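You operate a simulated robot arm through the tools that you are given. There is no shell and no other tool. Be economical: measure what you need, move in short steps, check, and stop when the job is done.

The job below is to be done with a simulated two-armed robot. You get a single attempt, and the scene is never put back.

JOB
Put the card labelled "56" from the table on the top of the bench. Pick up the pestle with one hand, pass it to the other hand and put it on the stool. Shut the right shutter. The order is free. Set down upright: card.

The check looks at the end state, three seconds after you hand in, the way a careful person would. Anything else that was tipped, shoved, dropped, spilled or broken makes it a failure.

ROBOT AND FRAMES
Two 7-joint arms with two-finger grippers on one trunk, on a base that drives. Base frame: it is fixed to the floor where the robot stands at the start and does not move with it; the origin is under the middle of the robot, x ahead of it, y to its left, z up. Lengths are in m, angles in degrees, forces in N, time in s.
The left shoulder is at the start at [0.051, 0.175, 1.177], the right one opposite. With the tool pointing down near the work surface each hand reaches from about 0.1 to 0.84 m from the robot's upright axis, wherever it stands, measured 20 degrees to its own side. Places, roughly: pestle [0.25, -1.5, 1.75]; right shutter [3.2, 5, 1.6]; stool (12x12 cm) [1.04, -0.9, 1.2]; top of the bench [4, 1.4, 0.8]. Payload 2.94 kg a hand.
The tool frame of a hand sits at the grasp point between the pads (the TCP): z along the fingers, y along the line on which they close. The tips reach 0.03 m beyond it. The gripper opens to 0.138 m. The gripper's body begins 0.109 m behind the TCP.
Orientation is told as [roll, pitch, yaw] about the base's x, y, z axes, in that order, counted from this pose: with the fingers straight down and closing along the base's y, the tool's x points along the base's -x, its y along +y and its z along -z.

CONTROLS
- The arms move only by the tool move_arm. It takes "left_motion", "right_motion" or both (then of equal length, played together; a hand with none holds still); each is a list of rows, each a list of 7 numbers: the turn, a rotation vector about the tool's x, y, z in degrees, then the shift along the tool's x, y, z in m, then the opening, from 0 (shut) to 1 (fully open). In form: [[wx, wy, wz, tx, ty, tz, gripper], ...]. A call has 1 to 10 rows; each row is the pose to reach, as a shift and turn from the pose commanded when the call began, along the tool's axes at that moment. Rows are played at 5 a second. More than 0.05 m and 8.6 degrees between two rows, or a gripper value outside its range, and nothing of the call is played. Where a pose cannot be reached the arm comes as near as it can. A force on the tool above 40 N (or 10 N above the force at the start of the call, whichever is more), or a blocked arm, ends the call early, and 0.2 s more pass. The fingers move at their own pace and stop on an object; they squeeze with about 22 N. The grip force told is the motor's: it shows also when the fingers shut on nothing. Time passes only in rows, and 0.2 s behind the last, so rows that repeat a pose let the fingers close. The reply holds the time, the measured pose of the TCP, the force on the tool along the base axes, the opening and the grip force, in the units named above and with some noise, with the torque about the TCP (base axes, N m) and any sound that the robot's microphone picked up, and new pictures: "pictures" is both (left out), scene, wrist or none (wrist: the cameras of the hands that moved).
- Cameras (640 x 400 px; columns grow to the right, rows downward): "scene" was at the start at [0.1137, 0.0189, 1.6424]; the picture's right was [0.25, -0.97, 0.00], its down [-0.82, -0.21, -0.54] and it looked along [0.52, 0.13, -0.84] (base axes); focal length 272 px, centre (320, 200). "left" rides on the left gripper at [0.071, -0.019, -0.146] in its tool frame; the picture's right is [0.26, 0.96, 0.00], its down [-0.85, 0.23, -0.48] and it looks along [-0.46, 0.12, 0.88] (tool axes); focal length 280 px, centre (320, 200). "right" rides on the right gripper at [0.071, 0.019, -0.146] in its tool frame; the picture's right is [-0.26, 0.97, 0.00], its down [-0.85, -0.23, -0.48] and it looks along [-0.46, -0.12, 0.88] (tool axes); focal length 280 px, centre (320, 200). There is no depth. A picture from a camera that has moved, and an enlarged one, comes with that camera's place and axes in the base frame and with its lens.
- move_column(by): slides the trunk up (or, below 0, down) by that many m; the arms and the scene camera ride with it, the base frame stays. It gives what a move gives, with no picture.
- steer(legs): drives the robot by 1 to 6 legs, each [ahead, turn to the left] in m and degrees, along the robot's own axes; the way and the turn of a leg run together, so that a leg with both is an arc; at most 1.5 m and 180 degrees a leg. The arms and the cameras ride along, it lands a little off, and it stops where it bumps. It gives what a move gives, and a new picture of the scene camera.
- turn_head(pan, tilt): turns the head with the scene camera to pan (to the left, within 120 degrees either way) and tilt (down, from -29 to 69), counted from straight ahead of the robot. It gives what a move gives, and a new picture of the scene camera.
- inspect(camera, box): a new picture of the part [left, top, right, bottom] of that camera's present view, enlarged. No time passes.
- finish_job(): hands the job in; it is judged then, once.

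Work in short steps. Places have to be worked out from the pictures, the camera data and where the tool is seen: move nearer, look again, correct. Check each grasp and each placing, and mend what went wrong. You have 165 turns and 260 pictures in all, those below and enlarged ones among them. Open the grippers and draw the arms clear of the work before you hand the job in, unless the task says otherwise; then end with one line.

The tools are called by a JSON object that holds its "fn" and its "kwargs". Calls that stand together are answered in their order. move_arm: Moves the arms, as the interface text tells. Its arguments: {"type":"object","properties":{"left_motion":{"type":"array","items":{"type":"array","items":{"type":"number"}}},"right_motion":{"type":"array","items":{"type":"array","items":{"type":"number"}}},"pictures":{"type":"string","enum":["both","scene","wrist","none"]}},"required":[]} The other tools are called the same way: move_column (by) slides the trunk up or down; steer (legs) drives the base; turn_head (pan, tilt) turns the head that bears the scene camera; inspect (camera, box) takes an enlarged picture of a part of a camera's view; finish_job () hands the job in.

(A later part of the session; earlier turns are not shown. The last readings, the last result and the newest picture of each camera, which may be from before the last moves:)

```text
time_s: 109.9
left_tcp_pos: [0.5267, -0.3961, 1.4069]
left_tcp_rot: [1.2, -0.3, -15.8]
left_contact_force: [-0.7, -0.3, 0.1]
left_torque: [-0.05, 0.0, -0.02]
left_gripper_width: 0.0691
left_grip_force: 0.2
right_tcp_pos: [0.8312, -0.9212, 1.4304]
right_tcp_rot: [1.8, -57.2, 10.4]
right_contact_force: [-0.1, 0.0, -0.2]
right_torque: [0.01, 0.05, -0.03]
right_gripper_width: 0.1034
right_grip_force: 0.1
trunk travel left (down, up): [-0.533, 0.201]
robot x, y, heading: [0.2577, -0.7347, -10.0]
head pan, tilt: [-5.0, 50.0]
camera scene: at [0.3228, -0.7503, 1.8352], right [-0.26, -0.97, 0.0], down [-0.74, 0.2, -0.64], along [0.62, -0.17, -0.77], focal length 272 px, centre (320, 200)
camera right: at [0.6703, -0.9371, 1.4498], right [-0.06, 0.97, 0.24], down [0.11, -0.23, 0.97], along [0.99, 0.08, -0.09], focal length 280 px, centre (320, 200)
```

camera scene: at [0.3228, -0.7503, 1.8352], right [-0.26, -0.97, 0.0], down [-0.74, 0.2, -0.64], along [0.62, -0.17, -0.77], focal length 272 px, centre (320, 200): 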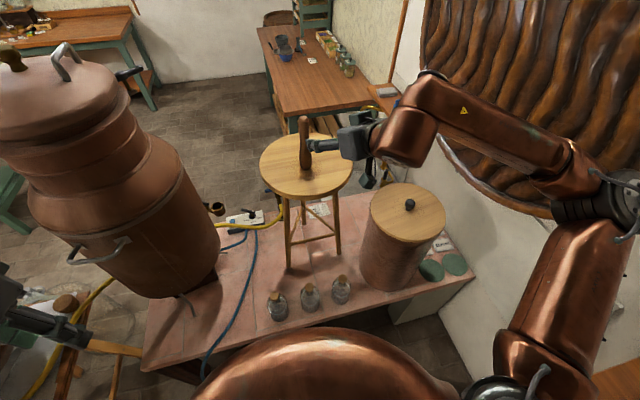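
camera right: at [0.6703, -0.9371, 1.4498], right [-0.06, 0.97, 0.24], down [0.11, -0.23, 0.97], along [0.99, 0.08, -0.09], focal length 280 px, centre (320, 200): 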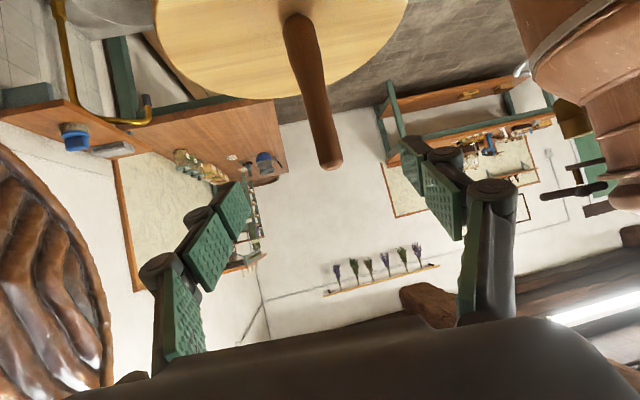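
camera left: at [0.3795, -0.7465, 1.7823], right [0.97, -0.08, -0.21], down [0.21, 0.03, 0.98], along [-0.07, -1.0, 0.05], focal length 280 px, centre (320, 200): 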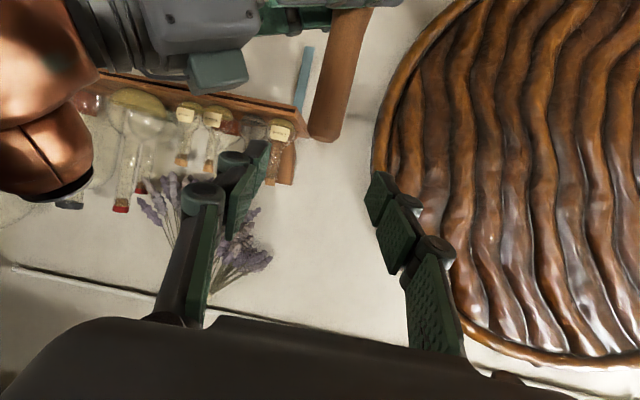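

The pestle stands upright on the stool. Next is the card: I pull the right hand in, raise the trunk, and drive to a spot right of the table's near corner.

{"fn": "move_arm", "kwargs": {"right_motion": [[0, 0, 0, 0.018, 0, -0.034, 0.75], [0, 0, 0, 0.036, 0, -0.068, 0.75], [0, 0, 0, 0.055, 0, -0.1, 0.75], [0, 0, 0, 0.073, 0, -0.134, 0.75], [0, 0, 0, 0.09, 0, -0.165, 0.75]], "pictures": "none"}}

{"fn": "move_column", "kwargs": {"by": 0.15}}

{"fn": "steer", "kwargs": {"legs": [[-0.25, 0], [0, 75]]}}

{"fn": "turn_head", "kwargs": {"pan": 0, "tilt": 50}}

```text
time_s: 111.1
left_tcp_pos: [0.5241, -0.3966, 1.4066]
left_tcp_rot: [1.2, -0.3, -15.8]
left_contact_force: [0.3, -0.5, 0.0]
left_torque: [-0.05, -0.07, -0.02]
left_gripper_width: 0.0692
left_grip_force: 0.0
right_tcp_pos: [0.644, -0.9633, 1.4428]
right_tcp_rot: [1.9, -57.3, 10.3]
right_contact_force: [0.2, -0.2, -0.9]
right_torque: [0.02, -0.01, -0.03]
right_gripper_width: 0.1034
right_grip_force: 0.1
trunk travel left (down, up): [-0.533, 0.201]
robot x, y, heading: [0.2639, -0.7322, -9.9]
head pan, tilt: [-5.0, 50.0]
```

```text
time_s: 112.9
left_tcp_pos: [0.5253, -0.3961, 1.556]
left_tcp_rot: [1.1, -0.3, -15.7]
left_contact_force: [0.0, -1.0, 0.3]
left_torque: [0.0, 0.01, 0.02]
left_gripper_width: 0.0688
left_grip_force: 0.0
right_tcp_pos: [0.6476, -0.962, 1.5939]
right_tcp_rot: [2.0, -57.3, 10.2]
right_contact_force: [0.0, -0.4, 0.2]
right_torque: [0.03, 0.0, -0.02]
right_gripper_width: 0.1033
right_grip_force: 0.0
trunk travel left (down, up): [-0.683, 0.051]
robot x, y, heading: [0.2612, -0.734, -9.7]
head pan, tilt: [-5.0, 50.0]
```

```text
time_s: 114.3
left_tcp_pos: [0.3394, -0.3629, 1.552]
left_tcp_rot: [5.6, -12.5, -14.6]
left_contact_force: [2.3, 1.4, -0.5]
left_torque: [-0.16, 0.21, -0.05]
left_gripper_width: 0.0691
left_grip_force: 0.2
right_tcp_pos: [0.4545, -0.9661, 1.6263]
right_tcp_rot: [5.7, -63.4, 0.4]
right_contact_force: [7.3, 2.6, 10.0]
right_torque: [-0.13, 1.21, -0.23]
right_gripper_width: 0.1032
right_grip_force: 0.0
trunk travel left (down, up): [-0.683, 0.051]
robot x, y, heading: [0.0983, -0.7035, -9.5]
head pan, tilt: [-5.0, 50.0]
stopped in leg 1: the robot was blocked; the commanded pose is now the measured one
camera scene: at [0.2823, -0.7441, 1.9877], right [-0.25, -0.97, 0.0], down [-0.78, 0.2, -0.59], along [0.57, -0.15, -0.81], focal length 272 px, centre (320, 200)
```

scene: 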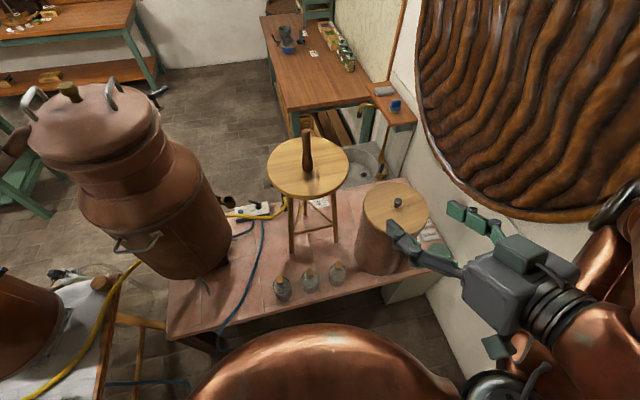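

```text
time_s: 115.0
left_tcp_pos: [0.2355, -0.3668, 1.5586]
left_tcp_rot: [5.2, -9.9, -16.6]
left_contact_force: [-0.4, -2.8, 2.0]
left_torque: [0.24, -0.06, 0.01]
left_gripper_width: 0.0692
left_grip_force: 0.0
right_tcp_pos: [0.3365, -0.9322, 1.629]
right_tcp_rot: [3.9, -64.4, 7.5]
right_contact_force: [-23.4, -48.3, 8.3]
right_torque: [2.1, -0.32, 3.89]
right_gripper_width: 0.104
right_grip_force: 0.6
trunk travel left (down, up): [-0.683, 0.051]
robot x, y, heading: [0.0941, -0.7056, -9.5]
head pan, tilt: [0.0, 50.0]
camera scene: at [0.0256, -0.7115, 1.9944], right [-0.16, -0.99, -0.01], down [-0.71, 0.13, -0.69], along [0.68, -0.11, -0.72], focal length 272 px, centre (320, 200)
```

scene: 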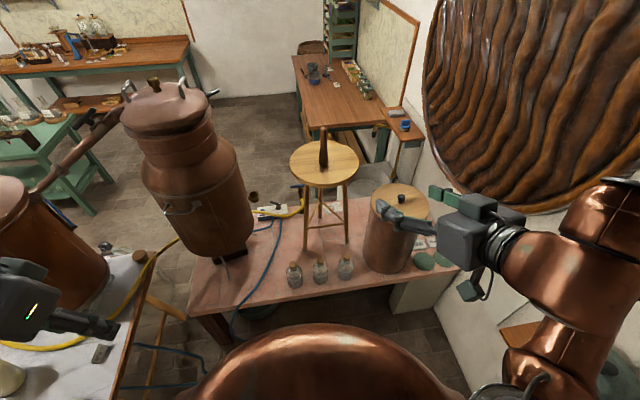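

The robot is blocked and the right arm feels a large force. I look right at once before moving anything.

{"fn": "turn_head", "kwargs": {"pan": -85, "tilt": 35}}

{"fn": "turn_head", "kwargs": {"pan": -120, "tilt": 40}}

```text
time_s: 116.6
left_tcp_pos: [0.2255, -0.3416, 1.5574]
left_tcp_rot: [5.5, -9.5, -16.0]
left_contact_force: [6.6, 0.1, 0.2]
left_torque: [-0.03, 0.7, 0.01]
left_gripper_width: 0.0687
left_grip_force: 0.1
right_tcp_pos: [0.3315, -0.9119, 1.6164]
right_tcp_rot: [-5.7, -63.8, 15.8]
right_contact_force: [5.4, 0.0, 1.9]
right_torque: [-0.04, 0.4, 0.09]
right_gripper_width: 0.1037
right_grip_force: 0.1
trunk travel left (down, up): [-0.683, 0.051]
robot x, y, heading: [0.0947, -0.7056, -9.5]
head pan, tilt: [-85.0, 35.0]
camera scene: at [-0.0616, -0.7631, 2.0121], right [-0.99, 0.08, -0.07], down [0.1, 0.56, -0.82], along [-0.03, -0.82, -0.57], focal length 272 px, centre (320, 200)
```

scene: 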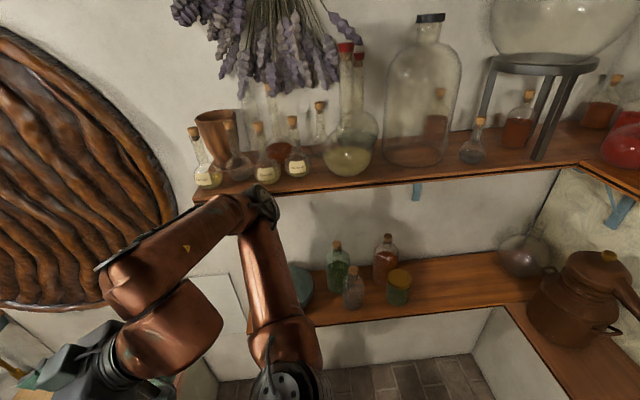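

```text
time_s: 117.6
left_tcp_pos: [0.3119, -0.3597, 1.5489]
left_tcp_rot: [4.6, -11.6, -13.9]
left_contact_force: [-2.7, -2.1, 2.6]
left_torque: [0.33, -0.31, 0.2]
left_gripper_width: 0.069
left_grip_force: 0.3
right_tcp_pos: [0.4156, -0.9484, 1.6227]
right_tcp_rot: [2.8, -62.2, 5.3]
right_contact_force: [-8.4, -40.8, -14.3]
right_torque: [2.04, -1.62, 4.01]
right_gripper_width: 0.104
right_grip_force: 0.3
trunk travel left (down, up): [-0.683, 0.051]
robot x, y, heading: [0.1003, -0.7049, -10.0]
head pan, tilt: [-120.0, 40.0]
camera scene: at [0.1127, -0.781, 2.008], right [-0.77, 0.64, 0.04], down [0.38, 0.5, -0.78], along [-0.52, -0.58, -0.62], focal length 272 px, centre (320, 200)
```

scene: 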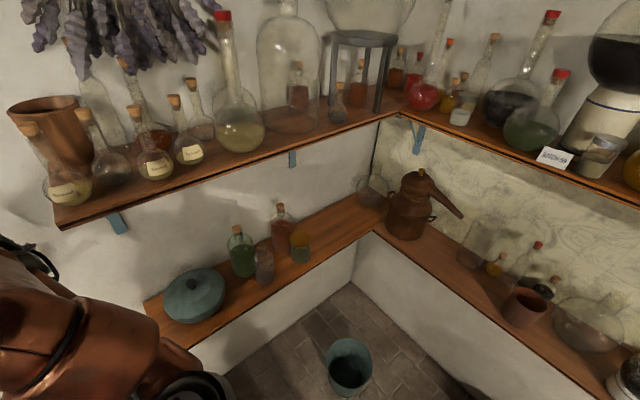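

The right elbow is wedged against the shelf end and the body sways. I drive forward 0.1 m to free it.

{"fn": "steer", "kwargs": {"legs": [[0.1, 0]]}}

{"fn": "turn_head", "kwargs": {"pan": -95, "tilt": 35}}

```text
time_s: 118.3
left_tcp_pos: [0.228, -0.3852, 1.5687]
left_tcp_rot: [-2.6, -19.8, -13.3]
left_contact_force: [1.0, 2.6, 2.7]
left_torque: [-0.19, 0.07, -0.04]
left_gripper_width: 0.069
left_grip_force: 0.0
right_tcp_pos: [0.2837, -0.9855, 1.7009]
right_tcp_rot: [-37.5, -79.7, 30.8]
right_contact_force: [0.6, 0.7, -2.4]
right_torque: [-0.05, -0.19, -0.2]
right_gripper_width: 0.1032
right_grip_force: 0.4
trunk travel left (down, up): [-0.683, 0.051]
robot x, y, heading: [0.0986, -0.7059, -10.0]
head pan, tilt: [-120.0, 40.0]
stopped in leg 1: the force on the tool passed its limit at 85 N (the readings are from after the stop); the commanded pose is now the measured one
camera scene: at [-0.0684, -0.7112, 2.0035], right [-0.76, 0.64, -0.05], down [0.45, 0.47, -0.76], along [-0.46, -0.6, -0.65], focal length 272 px, centre (320, 200)
```

scene: 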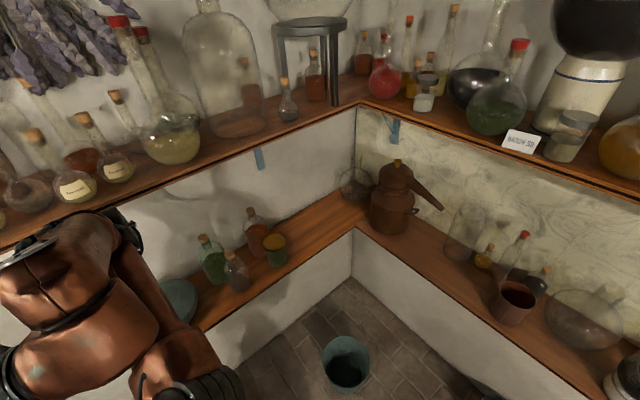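

```text
time_s: 119.2
left_tcp_pos: [0.2762, -0.3778, 1.5533]
left_tcp_rot: [1.0, -9.5, -16.0]
left_contact_force: [1.5, -1.4, 1.7]
left_torque: [0.28, 0.2, 0.07]
left_gripper_width: 0.0691
left_grip_force: 0.1
right_tcp_pos: [0.327, -0.9732, 1.7188]
right_tcp_rot: [-40.0, -84.8, 40.5]
right_contact_force: [2.0, -3.1, -1.0]
right_torque: [0.05, -0.19, 0.53]
right_gripper_width: 0.1033
right_grip_force: 0.0
trunk travel left (down, up): [-0.683, 0.051]
robot x, y, heading: [0.1009, -0.7065, -10.3]
head pan, tilt: [-95.0, 35.0]
camera scene: at [0.0679, -0.7841, 2.0075], right [-0.97, 0.26, 0.01], down [0.14, 0.55, -0.82], along [-0.22, -0.79, -0.57], focal length 272 px, centre (320, 200)
```

scene: 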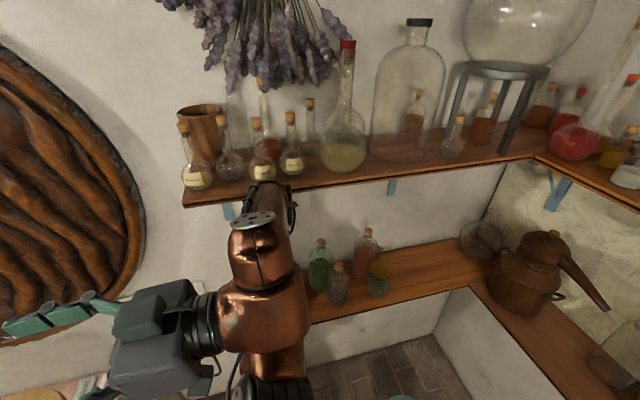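

The robot is oscillating with the elbow against the shelf edge. I pull the right hand toward the middle and forward to draw the elbow off.

{"fn": "move_arm", "kwargs": {"right_motion": [[0, 0, 0, 0, 0.03, 0.01, 0.75], [0, 0, 0, 0, 0.06, 0.02, 0.75], [0, 0, 0, 0, 0.09, 0.04, 0.75], [0, 0, 0, 0, 0.12, 0.06, 0.75], [0, 0, 0, 0, 0.15, 0.09, 0.75]], "pictures": "scene"}}

```text
time_s: 119.5
left_tcp_pos: [0.2542, -0.3776, 1.5571]
left_tcp_rot: [1.1, -10.8, -15.8]
left_contact_force: [-1.5, -0.9, 0.2]
left_torque: [-0.04, -0.25, 0.02]
left_gripper_width: 0.0691
left_grip_force: 0.1
right_tcp_pos: [0.2949, -0.9654, 1.7372]
right_tcp_rot: [-109.0, -87.1, 109.6]
right_contact_force: [-6.1, 0.8, 3.7]
right_torque: [0.0, 0.33, -0.15]
right_gripper_width: 0.1035
right_grip_force: 0.0
right hand out of reach, approached as far as the arm can: row 1
trunk travel left (down, up): [-0.683, 0.051]
robot x, y, heading: [0.1027, -0.7038, -10.3]
head pan, tilt: [-95.0, 35.0]
stopped in row 1 (left hand): the arm was blocked; the commanded pose is now the measured one
camera scene: at [0.0416, -0.7853, 2.0065], right [-0.97, 0.26, -0.01], down [0.16, 0.55, -0.82], along [-0.21, -0.79, -0.58], focal length 272 px, centre (320, 200)
```

scene: 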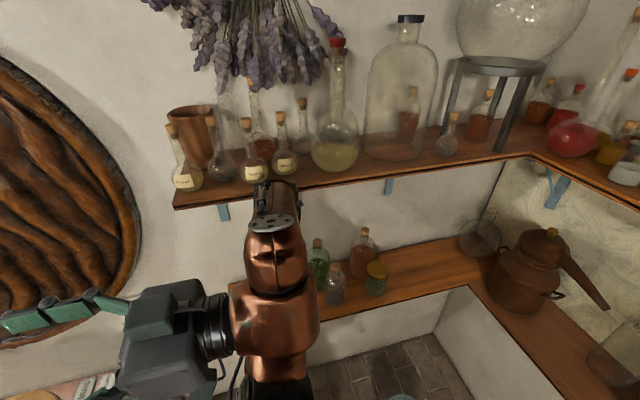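

The upper body is still rocking from the bump. I let time pass so it settles before I act.

{"fn": "turn_head", "kwargs": {"pan": -60, "tilt": 35}}

{"fn": "turn_head", "kwargs": {"pan": -100, "tilt": 35}}

```text
time_s: 120.5
left_tcp_pos: [0.2666, -0.3781, 1.5548]
left_tcp_rot: [0.9, -10.0, -15.9]
left_contact_force: [-0.3, -0.3, 0.4]
left_torque: [-0.01, 0.0, -0.02]
left_gripper_width: 0.0692
left_grip_force: 0.0
right_tcp_pos: [0.3073, -0.9645, 1.7377]
right_tcp_rot: [-106.6, -86.9, 107.2]
right_contact_force: [-0.4, 0.2, 1.1]
right_torque: [-0.04, 0.0, -0.02]
right_gripper_width: 0.1033
right_grip_force: 0.1
trunk travel left (down, up): [-0.683, 0.051]
robot x, y, heading: [0.0998, -0.7014, -9.7]
head pan, tilt: [-60.0, 35.0]
camera scene: at [0.1098, -0.7828, 2.0068], right [-0.94, -0.34, 0.0], down [-0.2, 0.54, -0.82], along [0.28, -0.77, -0.57], focal length 272 px, centre (320, 200)
```

scene: 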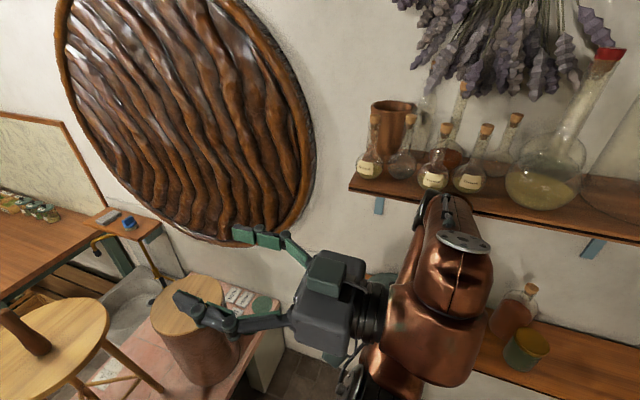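

```text
time_s: 121.6
left_tcp_pos: [0.267, -0.3783, 1.5538]
left_tcp_rot: [0.8, -10.0, -15.9]
left_contact_force: [0.8, 0.7, 0.5]
left_torque: [0.02, 0.01, 0.02]
left_gripper_width: 0.0688
left_grip_force: 0.0
right_tcp_pos: [0.3079, -0.9647, 1.739]
right_tcp_rot: [-106.1, -87.0, 106.9]
right_contact_force: [0.3, -0.6, 0.3]
right_torque: [-0.01, 0.03, 0.0]
right_gripper_width: 0.1036
right_grip_force: 0.0
trunk travel left (down, up): [-0.683, 0.051]
robot x, y, heading: [0.0987, -0.7071, -9.8]
head pan, tilt: [-100.0, 35.0]
camera scene: at [0.0505, -0.7831, 2.0068], right [-0.94, 0.34, 0.0], down [0.2, 0.54, -0.82], along [-0.28, -0.77, -0.57], focal length 272 px, centre (320, 200)
```

scene: 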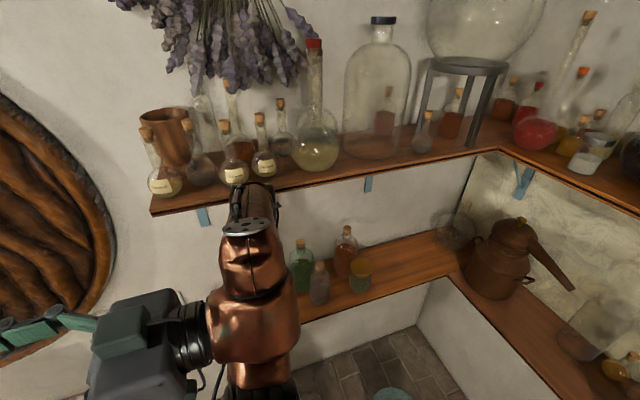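

It has settled: forces are zero, the flasks and mortar are in place, and the pestle still stands. I extend the right hand forward, which draws the folded elbow away from the shelf.

{"fn": "move_arm", "kwargs": {"right_motion": [[0, 0, 0, 0, 0.005, 0.03, 0.75], [0, 0, 0, 0, 0.015, 0.06, 0.75], [0, 0, 0, 0, 0.025, 0.1, 0.75], [0, 0, 0, 0, 0.035, 0.14, 0.75], [0, 0, 0, 0, 0.05, 0.18, 0.75], [0, 0, 0, 0, 0.06, 0.22, 0.75]], "pictures": "scene"}}

```text
time_s: 123.0
left_tcp_pos: [0.2699, -0.3767, 1.5541]
left_tcp_rot: [0.8, -10.0, -15.8]
left_contact_force: [0.0, -0.6, 0.8]
left_torque: [-0.07, 0.04, 0.01]
left_gripper_width: 0.0692
left_grip_force: 0.1
right_tcp_pos: [0.53, -0.9001, 1.7366]
right_tcp_rot: [-103.9, -86.9, 104.6]
right_contact_force: [1.0, 0.4, 0.2]
right_torque: [0.0, -0.01, -0.04]
right_gripper_width: 0.1033
right_grip_force: 0.2
trunk travel left (down, up): [-0.683, 0.051]
robot x, y, heading: [0.1003, -0.7086, -10.1]
head pan, tilt: [-100.0, 35.0]
camera scene: at [0.0531, -0.7802, 2.0069], right [-0.94, 0.34, 0.0], down [0.2, 0.54, -0.82], along [-0.28, -0.77, -0.57], focal length 272 px, centre (320, 200)
```

scene: 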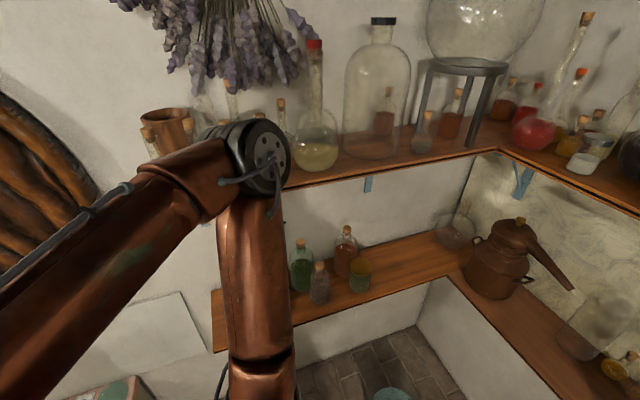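

The right elbow is now clear of the shelf. I turn left, drive up beside the table's corner and angle toward the card.

{"fn": "steer", "kwargs": {"legs": [[0, 50], [0, 50], [0.33, 0], [0, -25]]}}

{"fn": "turn_head", "kwargs": {"pan": 0, "tilt": 55}}

```text
time_s: 123.9
left_tcp_pos: [0.2545, -0.3722, 1.5553]
left_tcp_rot: [1.1, -10.1, -13.6]
left_contact_force: [0.5, 0.3, -0.3]
left_torque: [0.01, 0.01, 0.01]
left_gripper_width: 0.0688
left_grip_force: 0.0
right_tcp_pos: [0.5347, -0.8896, 1.7378]
right_tcp_rot: [-104.9, -87.3, 107.6]
right_contact_force: [-0.4, 0.0, -0.5]
right_torque: [-0.01, 0.02, 0.03]
right_gripper_width: 0.1032
right_grip_force: 0.0
trunk travel left (down, up): [-0.683, 0.051]
robot x, y, heading: [0.0961, -0.7077, -7.9]
head pan, tilt: [-100.0, 35.0]
stopped in leg 1: the robot was blocked; the commanded pose is now the measured one
camera scene: at [0.0524, -0.7858, 2.0067], right [-0.95, 0.31, 0.0], down [0.18, 0.55, -0.82], along [-0.25, -0.78, -0.57], focal length 272 px, centre (320, 200)
```

scene: 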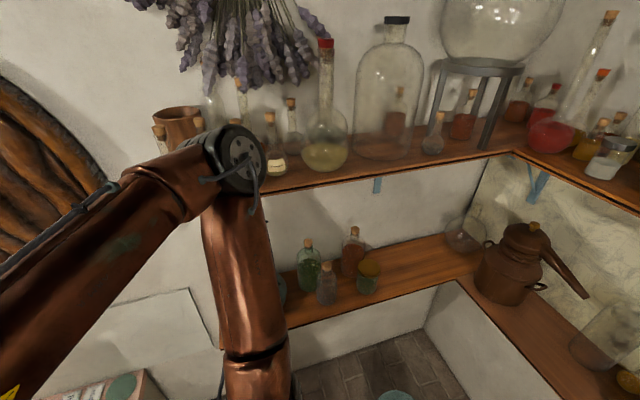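

```text
time_s: 125.7
left_tcp_pos: [0.2559, -0.3724, 1.554]
left_tcp_rot: [0.9, -10.1, -13.5]
left_contact_force: [0.7, -0.1, 0.6]
left_torque: [0.01, 0.02, -0.01]
left_gripper_width: 0.069
left_grip_force: 0.1
right_tcp_pos: [0.5353, -0.8882, 1.7367]
right_tcp_rot: [-104.6, -87.3, 107.2]
right_contact_force: [0.2, 0.0, 0.6]
right_torque: [0.02, -0.02, -0.03]
right_gripper_width: 0.1033
right_grip_force: 0.0
trunk travel left (down, up): [-0.683, 0.051]
robot x, y, heading: [0.1002, -0.7048, -8.1]
head pan, tilt: [0.0, 55.0]
camera scene: at [0.1516, -0.7112, 1.9785], right [-0.14, -0.99, 0.0], down [-0.81, 0.11, -0.57], along [0.57, -0.08, -0.82], focal length 272 px, centre (320, 200)
```

scene: 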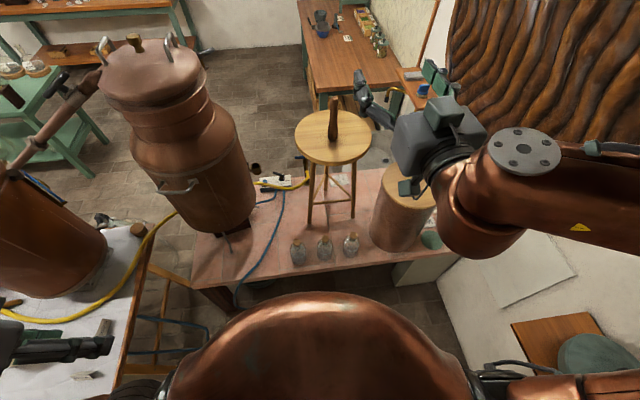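

Still blocked, so the obstacle must be elsewhere. I look to the left side and behind.

{"fn": "turn_head", "kwargs": {"pan": 95, "tilt": 50}}

{"fn": "turn_head", "kwargs": {"pan": -115, "tilt": 65}}

```text
time_s: 127.4
left_tcp_pos: [0.2539, -0.3732, 1.5547]
left_tcp_rot: [0.9, -10.1, -13.6]
left_contact_force: [0.0, 0.5, -0.2]
left_torque: [0.01, 0.02, 0.03]
left_gripper_width: 0.069
left_grip_force: 0.1
right_tcp_pos: [0.5345, -0.8878, 1.7364]
right_tcp_rot: [-104.6, -87.3, 107.2]
right_contact_force: [0.2, -0.3, 0.3]
right_torque: [0.0, -0.01, 0.0]
right_gripper_width: 0.1036
right_grip_force: 0.0
trunk travel left (down, up): [-0.683, 0.051]
robot x, y, heading: [0.1002, -0.7056, -8.0]
head pan, tilt: [95.0, 50.0]
camera scene: at [0.0841, -0.6241, 1.985], right [1.0, -0.05, 0.0], down [-0.04, -0.77, -0.64], along [0.03, 0.64, -0.77], focal length 272 px, centre (320, 200)
```

scene: 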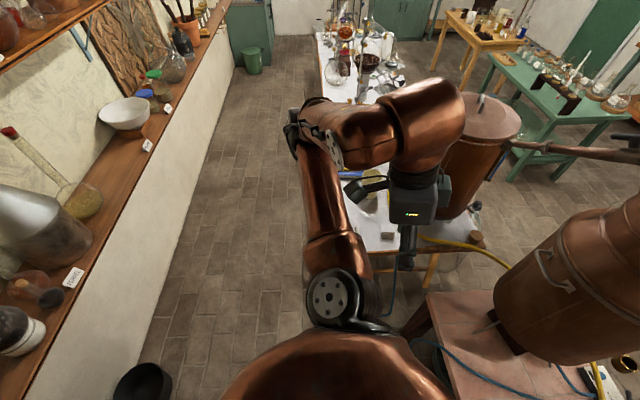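

```text
time_s: 130.4
left_tcp_pos: [0.2551, -0.372, 1.555]
left_tcp_rot: [0.9, -10.2, -13.6]
left_contact_force: [0.9, -0.6, 0.8]
left_torque: [0.0, -0.04, 0.0]
left_gripper_width: 0.0692
left_grip_force: 0.1
right_tcp_pos: [0.5365, -0.888, 1.7355]
right_tcp_rot: [-104.6, -87.2, 107.3]
right_contact_force: [-0.3, 0.6, 0.7]
right_torque: [0.0, 0.01, 0.0]
right_gripper_width: 0.1033
right_grip_force: 0.1
trunk travel left (down, up): [-0.683, 0.051]
robot x, y, heading: [0.1015, -0.7064, -8.0]
head pan, tilt: [-115.0, 65.0]
camera scene: at [0.047, -0.752, 1.9669], right [-0.84, 0.54, 0.0], down [0.49, 0.76, -0.42], along [-0.23, -0.35, -0.91], focal length 272 px, centre (320, 200)
```

scene: 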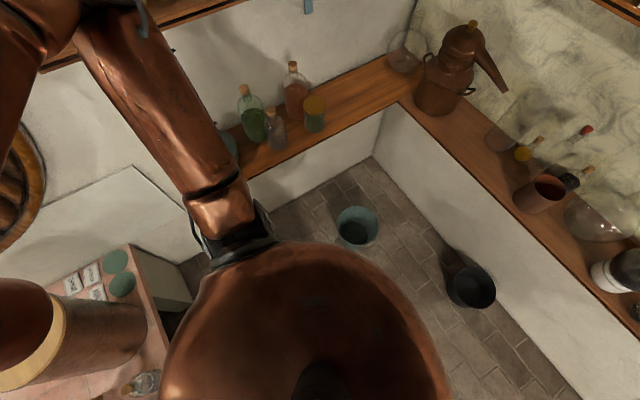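

I see nothing against the base. I try a small 8 degree left turn again and watch the readings.

{"fn": "steer", "kwargs": {"legs": [[0, 8]]}}

```text
time_s: 131.4
left_tcp_pos: [0.208, -0.3559, 1.5552]
left_tcp_rot: [1.0, -10.0, -5.8]
left_contact_force: [-0.5, -0.2, -0.2]
left_torque: [0.01, 0.02, -0.02]
left_gripper_width: 0.0689
left_grip_force: 0.0
right_tcp_pos: [0.5576, -0.8302, 1.7354]
right_tcp_rot: [-103.3, -87.4, 113.9]
right_contact_force: [-0.6, 0.3, 0.5]
right_torque: [-0.06, 0.0, 0.05]
right_gripper_width: 0.1032
right_grip_force: 0.1
trunk travel left (down, up): [-0.683, 0.051]
robot x, y, heading: [0.1006, -0.7068, -0.1]
head pan, tilt: [-115.0, 65.0]
camera scene: at [0.0556, -0.7614, 1.9669], right [-0.91, 0.42, 0.0], down [0.38, 0.82, -0.42], along [-0.18, -0.38, -0.91], focal length 272 px, centre (320, 200)
```

scene: 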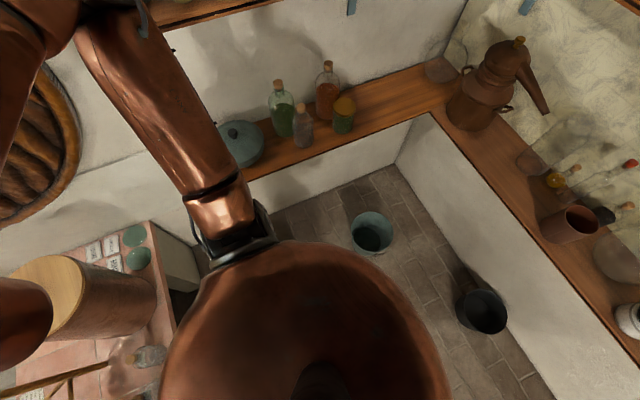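

That turned freely. I continue with the turn and the approach.

{"fn": "steer", "kwargs": {"legs": [[0, 30], [0, 30], [0, 28]]}}

{"fn": "turn_head", "kwargs": {"pan": -110, "tilt": 25}}

```text
time_s: 136.2
left_tcp_pos: [-0.2469, -0.586, 1.5537]
left_tcp_rot: [0.9, -10.1, 82.3]
left_contact_force: [-0.5, 0.4, 0.4]
left_torque: [0.03, -0.01, 0.04]
left_gripper_width: 0.069
left_grip_force: 0.0
right_tcp_pos: [0.237, -0.2532, 1.7353]
right_tcp_rot: [-103.5, -87.3, -158.0]
right_contact_force: [-0.7, -0.1, 0.7]
right_torque: [-0.02, -0.02, -0.01]
right_gripper_width: 0.1036
right_grip_force: 0.1
trunk travel left (down, up): [-0.683, 0.051]
robot x, y, heading: [0.0993, -0.7068, 88.0]
head pan, tilt: [-115.0, 65.0]
camera scene: at [0.1522, -0.7509, 1.9669], right [-0.46, -0.89, 0.0], down [-0.81, 0.41, -0.42], along [0.38, -0.19, -0.91], focal length 272 px, centre (320, 200)
```

scene: 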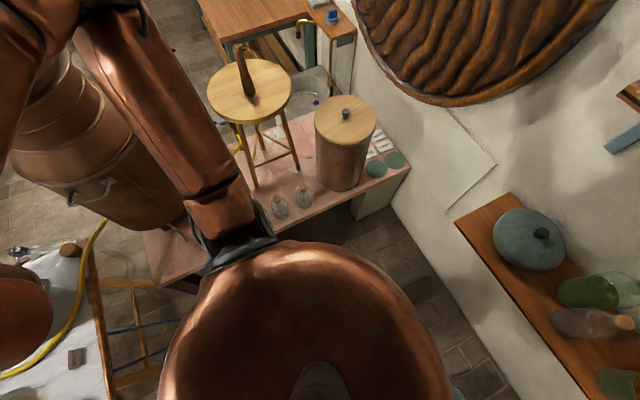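

```text
time_s: 137.2
left_tcp_pos: [-0.2452, -0.5861, 1.5545]
left_tcp_rot: [0.9, -10.0, 82.3]
left_contact_force: [-0.2, -0.5, -0.3]
left_torque: [-0.03, -0.01, 0.0]
left_gripper_width: 0.069
left_grip_force: 0.0
right_tcp_pos: [0.2373, -0.2538, 1.7353]
right_tcp_rot: [-103.5, -87.3, -157.9]
right_contact_force: [0.1, 0.7, 0.8]
right_torque: [-0.03, 0.01, 0.0]
right_gripper_width: 0.1037
right_grip_force: 0.0
trunk travel left (down, up): [-0.683, 0.051]
robot x, y, heading: [0.0972, -0.7043, 88.1]
head pan, tilt: [-110.0, 25.0]
camera scene: at [0.1837, -0.7579, 2.0224], right [-0.38, -0.93, 0.0], down [-0.39, 0.16, -0.91], along [0.84, -0.34, -0.42], focal length 272 px, centre (320, 200)
```

scene: 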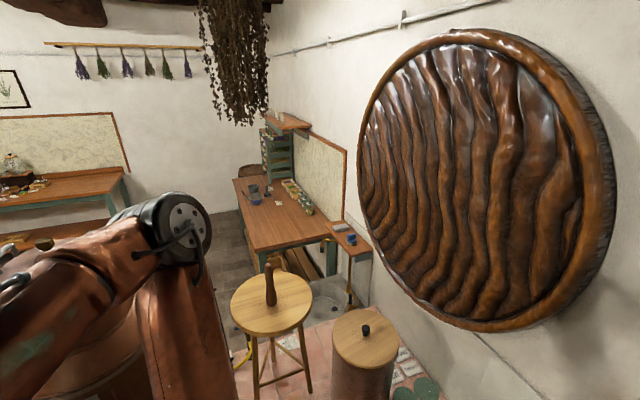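

The pestle still stands. I drive ahead beside the table and angle toward the card.

{"fn": "steer", "kwargs": {"legs": [[0.3, 0], [0, -20]]}}

{"fn": "turn_head", "kwargs": {"pan": 0, "tilt": 55}}

```text
time_s: 140.4
left_tcp_pos: [-0.1749, -0.1702, 1.5544]
left_tcp_rot: [0.9, -10.1, 62.4]
left_contact_force: [0.1, 0.0, 0.2]
left_torque: [0.0, 0.0, 0.03]
left_gripper_width: 0.0691
left_grip_force: 0.0
right_tcp_pos: [0.3932, -0.0213, 1.735]
right_tcp_rot: [-104.3, -87.3, -177.0]
right_contact_force: [0.1, 0.5, -0.3]
right_torque: [-0.01, 0.05, 0.04]
right_gripper_width: 0.1034
right_grip_force: 0.0
trunk travel left (down, up): [-0.683, 0.051]
robot x, y, heading: [0.1105, -0.4027, 68.2]
head pan, tilt: [-110.0, 25.0]
camera scene: at [0.1711, -0.478, 2.0225], right [-0.67, -0.74, 0.0], down [-0.31, 0.28, -0.91], along [0.68, -0.6, -0.42], focal length 272 px, centre (320, 200)
```

scene: 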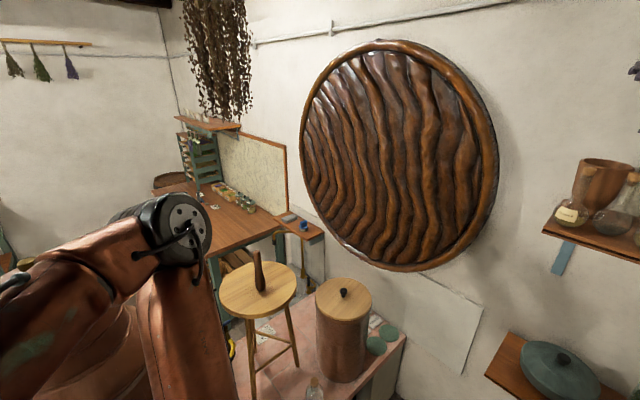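

```text
time_s: 142.3
left_tcp_pos: [-0.1747, -0.1682, 1.5538]
left_tcp_rot: [0.9, -10.0, 62.6]
left_contact_force: [0.2, -0.7, 0.0]
left_torque: [-0.01, -0.02, 0.04]
left_gripper_width: 0.069
left_grip_force: 0.0
right_tcp_pos: [0.3927, -0.0212, 1.7343]
right_tcp_rot: [-103.5, -87.3, -177.6]
right_contact_force: [0.7, -0.3, -0.2]
right_torque: [0.02, 0.02, 0.01]
right_gripper_width: 0.1036
right_grip_force: 0.0
trunk travel left (down, up): [-0.683, 0.051]
robot x, y, heading: [0.1113, -0.3975, 68.2]
head pan, tilt: [0.0, 55.0]
camera scene: at [0.1298, -0.3484, 1.9785], right [0.93, -0.37, 0.0], down [-0.31, -0.76, -0.57], along [0.21, 0.53, -0.82], focal length 272 px, centre (320, 200)
```

scene: 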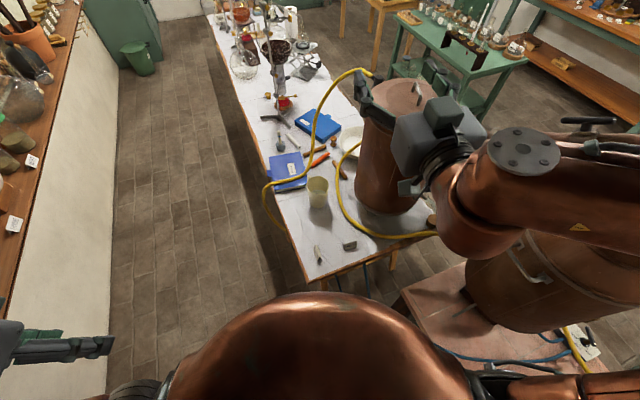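

Card 56 lies at about (0.31, 0.135). I lower the trunk to bring the left arm to table height and zoom in on the card.

{"fn": "move_column", "kwargs": {"by": -0.33}}

{"fn": "inspect", "kwargs": {"camera": "scene", "box": [270, 190, 400, 310]}}

```text
time_s: 145.5
left_tcp_pos: [-0.1644, -0.1419, 1.2175]
left_tcp_rot: [0.3, -5.9, 62.6]
left_contact_force: [-1.0, -0.7, -0.4]
left_torque: [-0.05, 0.0, 0.03]
left_gripper_width: 0.069
left_grip_force: 0.0
right_tcp_pos: [0.3921, -0.0205, 1.4056]
right_tcp_rot: [-104.0, -87.3, -177.0]
right_contact_force: [0.1, -1.0, 0.0]
right_torque: [0.01, -0.01, -0.01]
right_gripper_width: 0.1034
right_grip_force: 0.1
trunk travel left (down, up): [-0.353, 0.381]
robot x, y, heading: [0.1095, -0.3986, 67.8]
head pan, tilt: [0.0, 55.0]
```

```text
3.33 times, centred on (335, 250) of scene
camera zoom: at [0.1537, -0.2887, 1.6487], right [0.93, -0.37, 0.0], down [-0.3, -0.76, -0.57], along [0.21, 0.53, -0.82], focal length 907 px, centre (270, 33)
```

zoom: 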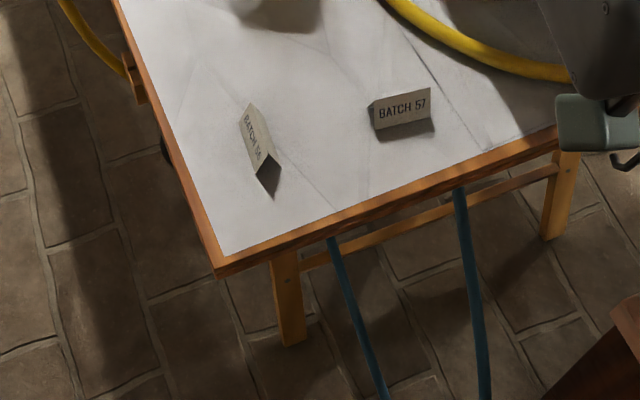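

The card's ridge runs along y from (0.316, 0.176) to (0.318, 0.111), centre about (0.317, 0.143). I bring the left hand over it, open and turned to close along y, and lift the right hand out of the way.

{"fn": "move_arm", "kwargs": {"left_motion": [[0.3, 0.5, 6.2, -0.034, -0.022, 0.02, 1], [0.6, 1.0, 12.4, -0.068, -0.045, 0.04, 1], [0.9, 1.5, 18.6, -0.102, -0.068, 0.06, 1], [1.2, 2.0, 24.8, -0.136, -0.09, 0.08, 1], [1.6, 2.6, 31, -0.17, -0.113, 0.1, 1], [1.9, 3.1, 37.2, -0.204, -0.136, 0.12, 1], [2.2, 3.7, 43.5, -0.238, -0.158, 0.14, 1]], "right_motion": [[0, 0, 0, -0.03, 0, 0, 0.75], [0, 0, 0, -0.06, 0, 0, 0.75], [0, 0, 0, -0.09, 0, 0, 0.75], [0, 0, 0, -0.12, 0, 0, 0.75], [0, 0, 0, -0.15, 0, 0, 0.75], [0, 0, 0, -0.15, 0, 0, 0.75], [0, 0, 0, -0.15, 0, 0, 0.75]], "pictures": "scene"}}

```text
time_s: 147.1
left_tcp_pos: [0.0924, 0.0118, 1.1009]
left_tcp_rot: [1.0, -1.3, 19.0]
left_contact_force: [0.5, 0.1, 0.0]
left_torque: [-0.05, 0.08, 0.0]
left_gripper_width: 0.1382
left_grip_force: 0.2
left hand out of reach, approached as far as the arm can: row 1, 2, 3, 4, 5
right_tcp_pos: [0.3893, -0.0207, 1.5532]
right_tcp_rot: [-102.5, -87.5, -178.8]
right_contact_force: [1.6, -0.3, -0.3]
right_torque: [0.0, -0.04, 0.07]
right_gripper_width: 0.1037
right_grip_force: 0.1
trunk travel left (down, up): [-0.353, 0.381]
robot x, y, heading: [0.1116, -0.397, 68.2]
head pan, tilt: [0.0, 55.0]
camera scene: at [0.1573, -0.2877, 1.6484], right [0.93, -0.37, 0.0], down [-0.31, -0.76, -0.57], along [0.21, 0.53, -0.82], focal length 272 px, centre (320, 200)
```

scene: 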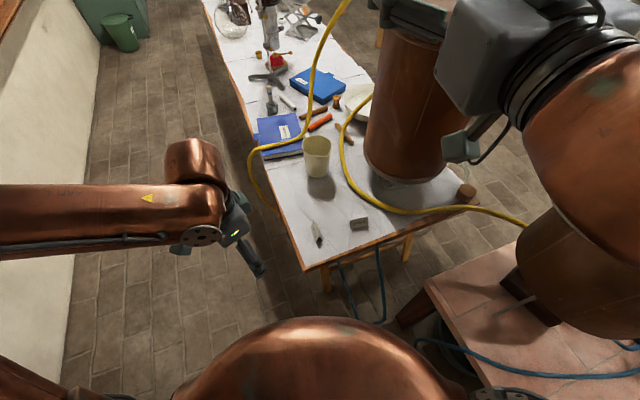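

Now on to a point 17 cm above the card.

{"fn": "move_arm", "kwargs": {"left_motion": [[0.1, 0.2, 2.7, -0.0365, 0.0073, 0.0214, 1], [0.3, 0.4, 5.4, -0.0729, 0.0147, 0.0429, 1], [0.4, 0.6, 8.1, -0.1094, 0.022, 0.0643, 1], [0.6, 0.7, 10.9, -0.1458, 0.0294, 0.0857, 1], [0.7, 0.9, 13.6, -0.1823, 0.0367, 0.1071, 1], [0.9, 1.1, 16.3, -0.2187, 0.0441, 0.1286, 1], [1.0, 1.3, 19, -0.2552, 0.0514, 0.15, 1], [1.0, 1.3, 19, -0.2552, 0.0514, 0.15, 1]], "pictures": "both"}}

```text
time_s: 148.9
left_tcp_pos: [0.1342, 0.061, 1.029]
left_tcp_rot: [0.3, -0.1, -0.1]
left_contact_force: [0.4, -0.8, -0.3]
left_torque: [0.0, 0.01, -0.02]
left_gripper_width: 0.1379
left_grip_force: 0.0
left hand out of reach, approached as far as the arm can: row 2, 3, 4, 5, 6, 7, 8
right_tcp_pos: [0.3879, -0.0201, 1.5533]
right_tcp_rot: [-103.1, -87.5, -178.2]
right_contact_force: [0.2, -0.5, -1.0]
right_torque: [-0.01, 0.0, 0.0]
right_gripper_width: 0.1033
right_grip_force: 0.1
trunk travel left (down, up): [-0.353, 0.381]
robot x, y, heading: [0.1103, -0.3949, 68.2]
head pan, tilt: [0.0, 55.0]
camera scene: at [0.1553, -0.2881, 1.6485], right [0.93, -0.37, 0.0], down [-0.31, -0.76, -0.57], along [0.21, 0.53, -0.82], focal length 272 px, centre (320, 200)
camera left: at [0.061, 0.0419, 1.1734], right [-0.26, 0.96, 0.0], down [0.85, 0.23, 0.48], along [0.46, 0.13, -0.88], focal length 280 px, centre (320, 200)
```

scene: 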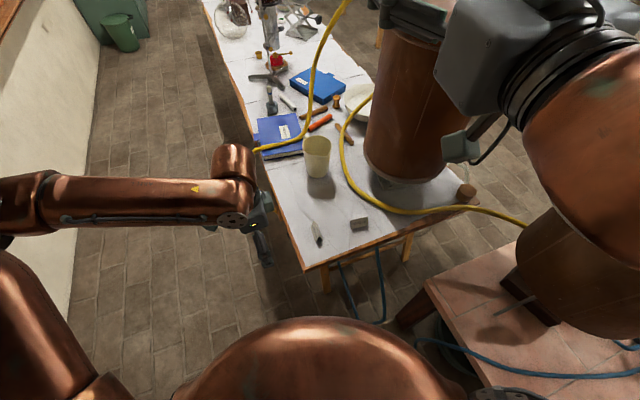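
left: 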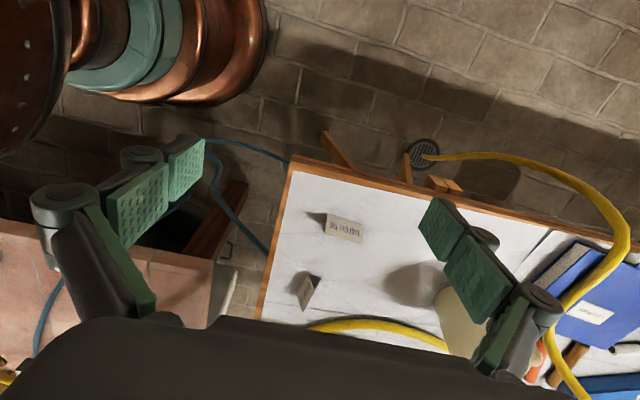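

With this heading the hand's yaw is too far from neutral. I lift the hand a little and turn the base right 45 degrees, so the card is to my front left.

{"fn": "move_arm", "kwargs": {"left_motion": [[0, 0, 0, 0.03, 0, -0.03, 1], [0, 0, 0, 0.06, 0, -0.06, 1], [0, 0, 0, 0.09, 0, -0.09, 1]], "pictures": "none"}}

{"fn": "steer", "kwargs": {"legs": [[0, -45]]}}

```text
time_s: 149.7
left_tcp_pos: [0.0427, 0.0579, 1.1208]
left_tcp_rot: [0.4, 0.0, 0.0]
left_contact_force: [-1.2, -0.9, -0.4]
left_torque: [0.01, -0.04, 0.0]
left_gripper_width: 0.1377
left_grip_force: 0.0
right_tcp_pos: [0.384, -0.0213, 1.5544]
right_tcp_rot: [-104.6, -87.3, -176.5]
right_contact_force: [0.2, -0.1, 0.3]
right_torque: [-0.03, -0.01, -0.03]
right_gripper_width: 0.1035
right_grip_force: 0.0
trunk travel left (down, up): [-0.353, 0.381]
robot x, y, heading: [0.1101, -0.3987, 68.0]
head pan, tilt: [0.0, 55.0]
```

```text
time_s: 152.2
left_tcp_pos: [0.3873, -0.0264, 1.1208]
left_tcp_rot: [0.2, 0.1, -44.9]
left_contact_force: [0.2, -0.2, -0.2]
left_torque: [0.01, -0.02, 0.03]
left_gripper_width: 0.1383
left_grip_force: 0.0
right_tcp_pos: [0.5741, -0.3251, 1.5531]
right_tcp_rot: [-103.6, -87.3, 137.4]
right_contact_force: [-0.4, -0.1, 0.9]
right_torque: [0.01, -0.02, -0.02]
right_gripper_width: 0.1035
right_grip_force: 0.0
trunk travel left (down, up): [-0.353, 0.381]
robot x, y, heading: [0.1129, -0.397, 23.0]
head pan, tilt: [0.0, 55.0]
camera scene: at [0.2186, -0.3513, 1.6486], right [0.39, -0.92, 0.0], down [-0.75, -0.32, -0.57], along [0.53, 0.23, -0.82], focal length 272 px, centre (320, 200)
```

scene: 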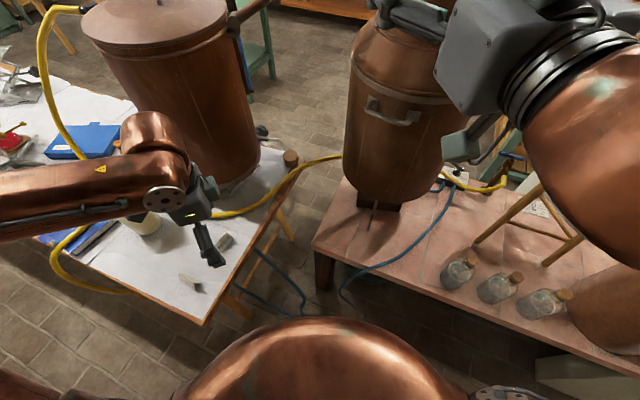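

Good. I move the left hand above the card and turn it to yaw 0.

{"fn": "move_arm", "kwargs": {"left_motion": [[0, 0, -6.4, 0.0242, 0.0101, 0.0243, 1], [0, 0, -12.8, 0.0485, 0.0202, 0.0486, 1], [0, 0, -19.3, 0.0727, 0.0303, 0.0729, 1], [0, 0, -25.7, 0.097, 0.0403, 0.0971, 1], [0, 0, -32.1, 0.1212, 0.0504, 0.1214, 1], [0, 0, -38.5, 0.1454, 0.0605, 0.1457, 1], [0, 0, -45, 0.1696, 0.0706, 0.17, 1], [0, 0, -45, 0.1696, 0.0706, 0.17, 1]], "pictures": "both"}}

```text
time_s: 154.0
left_tcp_pos: [0.3157, 0.1432, 0.9506]
left_tcp_rot: [0.3, -0.1, 0.1]
left_contact_force: [0.9, 0.6, 0.3]
left_torque: [0.03, 0.02, -0.01]
left_gripper_width: 0.1379
left_grip_force: 0.1
right_tcp_pos: [0.5733, -0.3265, 1.5539]
right_tcp_rot: [-103.7, -87.3, 137.6]
right_contact_force: [0.0, 0.3, 0.5]
right_torque: [0.0, -0.02, 0.04]
right_gripper_width: 0.1031
right_grip_force: 0.1
trunk travel left (down, up): [-0.353, 0.381]
robot x, y, heading: [0.1104, -0.3972, 23.3]
head pan, tilt: [0.0, 55.0]
camera scene: at [0.2187, -0.3518, 1.6486], right [0.39, -0.92, 0.0], down [-0.75, -0.32, -0.57], along [0.53, 0.23, -0.82], focal length 272 px, centre (320, 200)
camera left: at [0.2439, 0.1246, 1.0961], right [-0.26, 0.96, 0.0], down [0.85, 0.23, 0.48], along [0.46, 0.13, -0.88], focal length 280 px, centre (320, 200)
```

scene: 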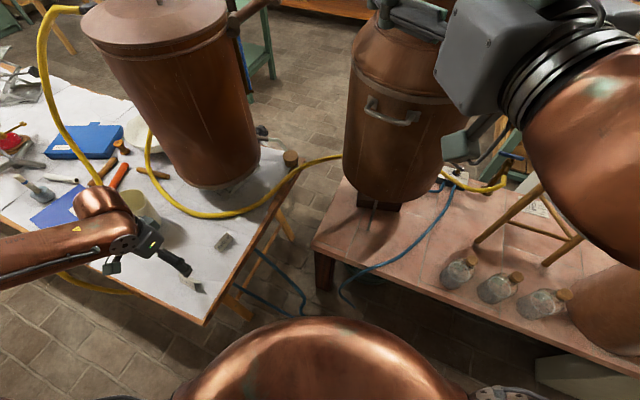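
left: 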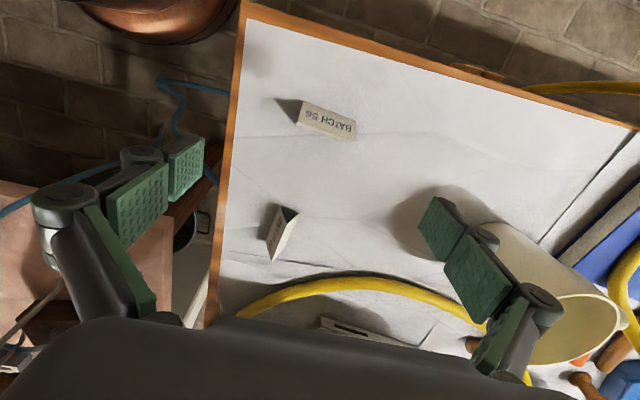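

The card's centre works out at about (0.319, 0.153), with the table surface near z 0.76. I correct and descend 10 cm.

{"fn": "move_arm", "kwargs": {"left_motion": [[0, 0, 0, -0.002, 0.005, 0.03, 1], [0, 0, 0, -0.0035, 0.01, 0.065, 1], [0, 0, 0, -0.0035, 0.01, 0.1, 1], [0, 0, 0, -0.0035, 0.01, 0.1, 1]], "pictures": "wrist"}}

```text
time_s: 155.0
left_tcp_pos: [0.3217, 0.1533, 0.8498]
left_tcp_rot: [0.2, -0.1, 0.0]
left_contact_force: [0.7, 0.3, 0.0]
left_torque: [0.03, -0.03, -0.03]
left_gripper_width: 0.1379
left_grip_force: 0.1
right_tcp_pos: [0.5726, -0.3256, 1.555]
right_tcp_rot: [-104.2, -87.4, 138.0]
right_contact_force: [-0.1, 0.4, -0.2]
right_torque: [-0.01, 0.03, -0.02]
right_gripper_width: 0.1037
right_grip_force: 0.0
trunk travel left (down, up): [-0.353, 0.381]
robot x, y, heading: [0.1077, -0.3966, 23.2]
head pan, tilt: [0.0, 55.0]
camera left: at [0.248, 0.1345, 0.9949], right [-0.26, 0.96, 0.0], down [0.85, 0.23, 0.48], along [0.46, 0.13, -0.88], focal length 280 px, centre (320, 200)
```

left: 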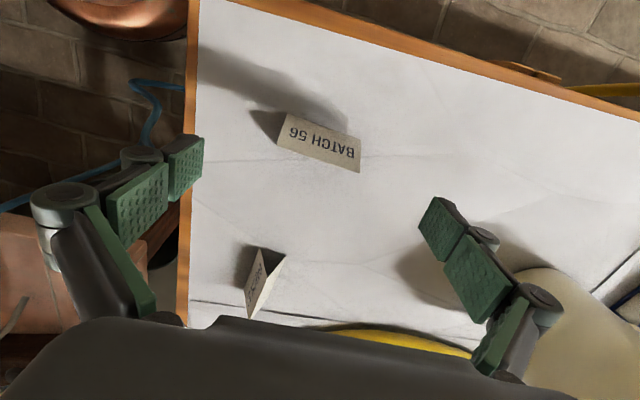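

The card is centred; its ridge is turned by about -6 degrees. I match that, shift 4 mm, and descend 4.5 cm.

{"fn": "move_arm", "kwargs": {"left_motion": [[0, 0, 3, 0.002, 0, 0.02, 1], [0, 0, 6, 0.004, 0, 0.04, 1], [0, 0, 6, 0.004, 0, 0.045, 1], [0, 0, 6, 0.004, 0, 0.045, 1]], "pictures": "wrist"}}

```text
time_s: 156.0
left_tcp_pos: [0.3167, 0.1543, 0.806]
left_tcp_rot: [0.2, -0.2, -5.8]
left_contact_force: [0.2, 0.1, 0.2]
left_torque: [-0.01, 0.03, -0.01]
left_gripper_width: 0.138
left_grip_force: 0.1
right_tcp_pos: [0.5746, -0.3253, 1.554]
right_tcp_rot: [-103.3, -87.3, 137.3]
right_contact_force: [-0.1, 0.6, 0.2]
right_torque: [0.0, -0.01, -0.02]
right_gripper_width: 0.1036
right_grip_force: 0.1
trunk travel left (down, up): [-0.353, 0.381]
robot x, y, heading: [0.1134, -0.3965, 23.1]
head pan, tilt: [0.0, 55.0]
camera left: at [0.242, 0.1435, 0.9511], right [-0.16, 0.99, 0.0], down [0.87, 0.14, 0.48], along [0.47, 0.08, -0.88], focal length 280 px, centre (320, 200)
```

left: 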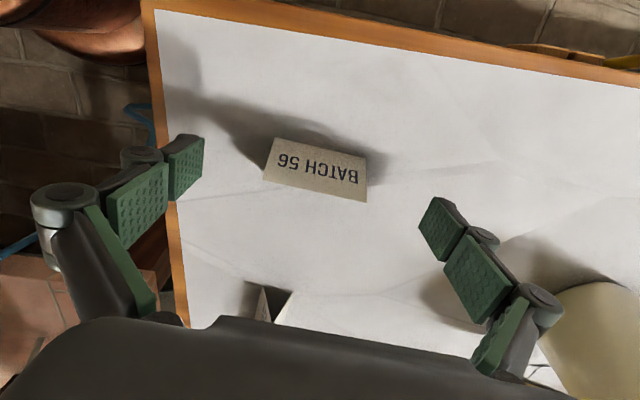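

Everything lines up. I descend slowly for the last centimetre, watching the force.

{"fn": "move_arm", "kwargs": {"left_motion": [[0, 0, 0, 0, 0, 0.004, 1], [0, 0, 0, 0, 0, 0.008, 1], [0, 0, 0, 0, 0, 0.011, 1]], "pictures": "wrist"}}

```text
time_s: 156.8
left_tcp_pos: [0.3156, 0.1546, 0.7947]
left_tcp_rot: [0.2, -0.1, -5.9]
left_contact_force: [0.2, 0.4, 0.3]
left_torque: [-0.03, 0.01, -0.01]
left_gripper_width: 0.1379
left_grip_force: 0.0
right_tcp_pos: [0.5738, -0.3244, 1.5514]
right_tcp_rot: [-103.4, -87.3, 137.2]
right_contact_force: [0.5, -0.5, -0.6]
right_torque: [0.03, -0.01, 0.0]
right_gripper_width: 0.1033
right_grip_force: 0.0
trunk travel left (down, up): [-0.353, 0.381]
robot x, y, heading: [0.1054, -0.4024, 23.0]
head pan, tilt: [0.0, 55.0]
camera left: at [0.2413, 0.1434, 0.9397], right [-0.16, 0.99, 0.0], down [0.87, 0.14, 0.48], along [0.47, 0.08, -0.88], focal length 280 px, centre (320, 200)
```

left: 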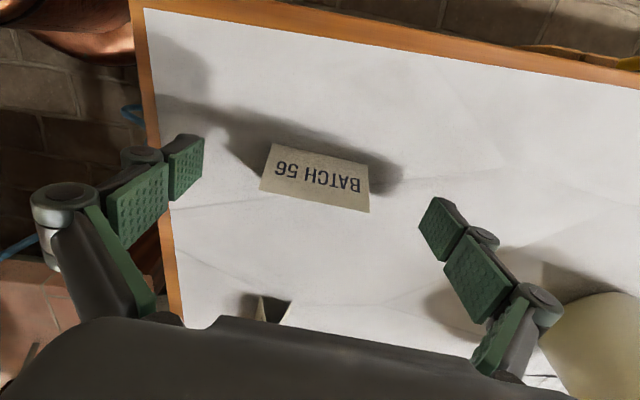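

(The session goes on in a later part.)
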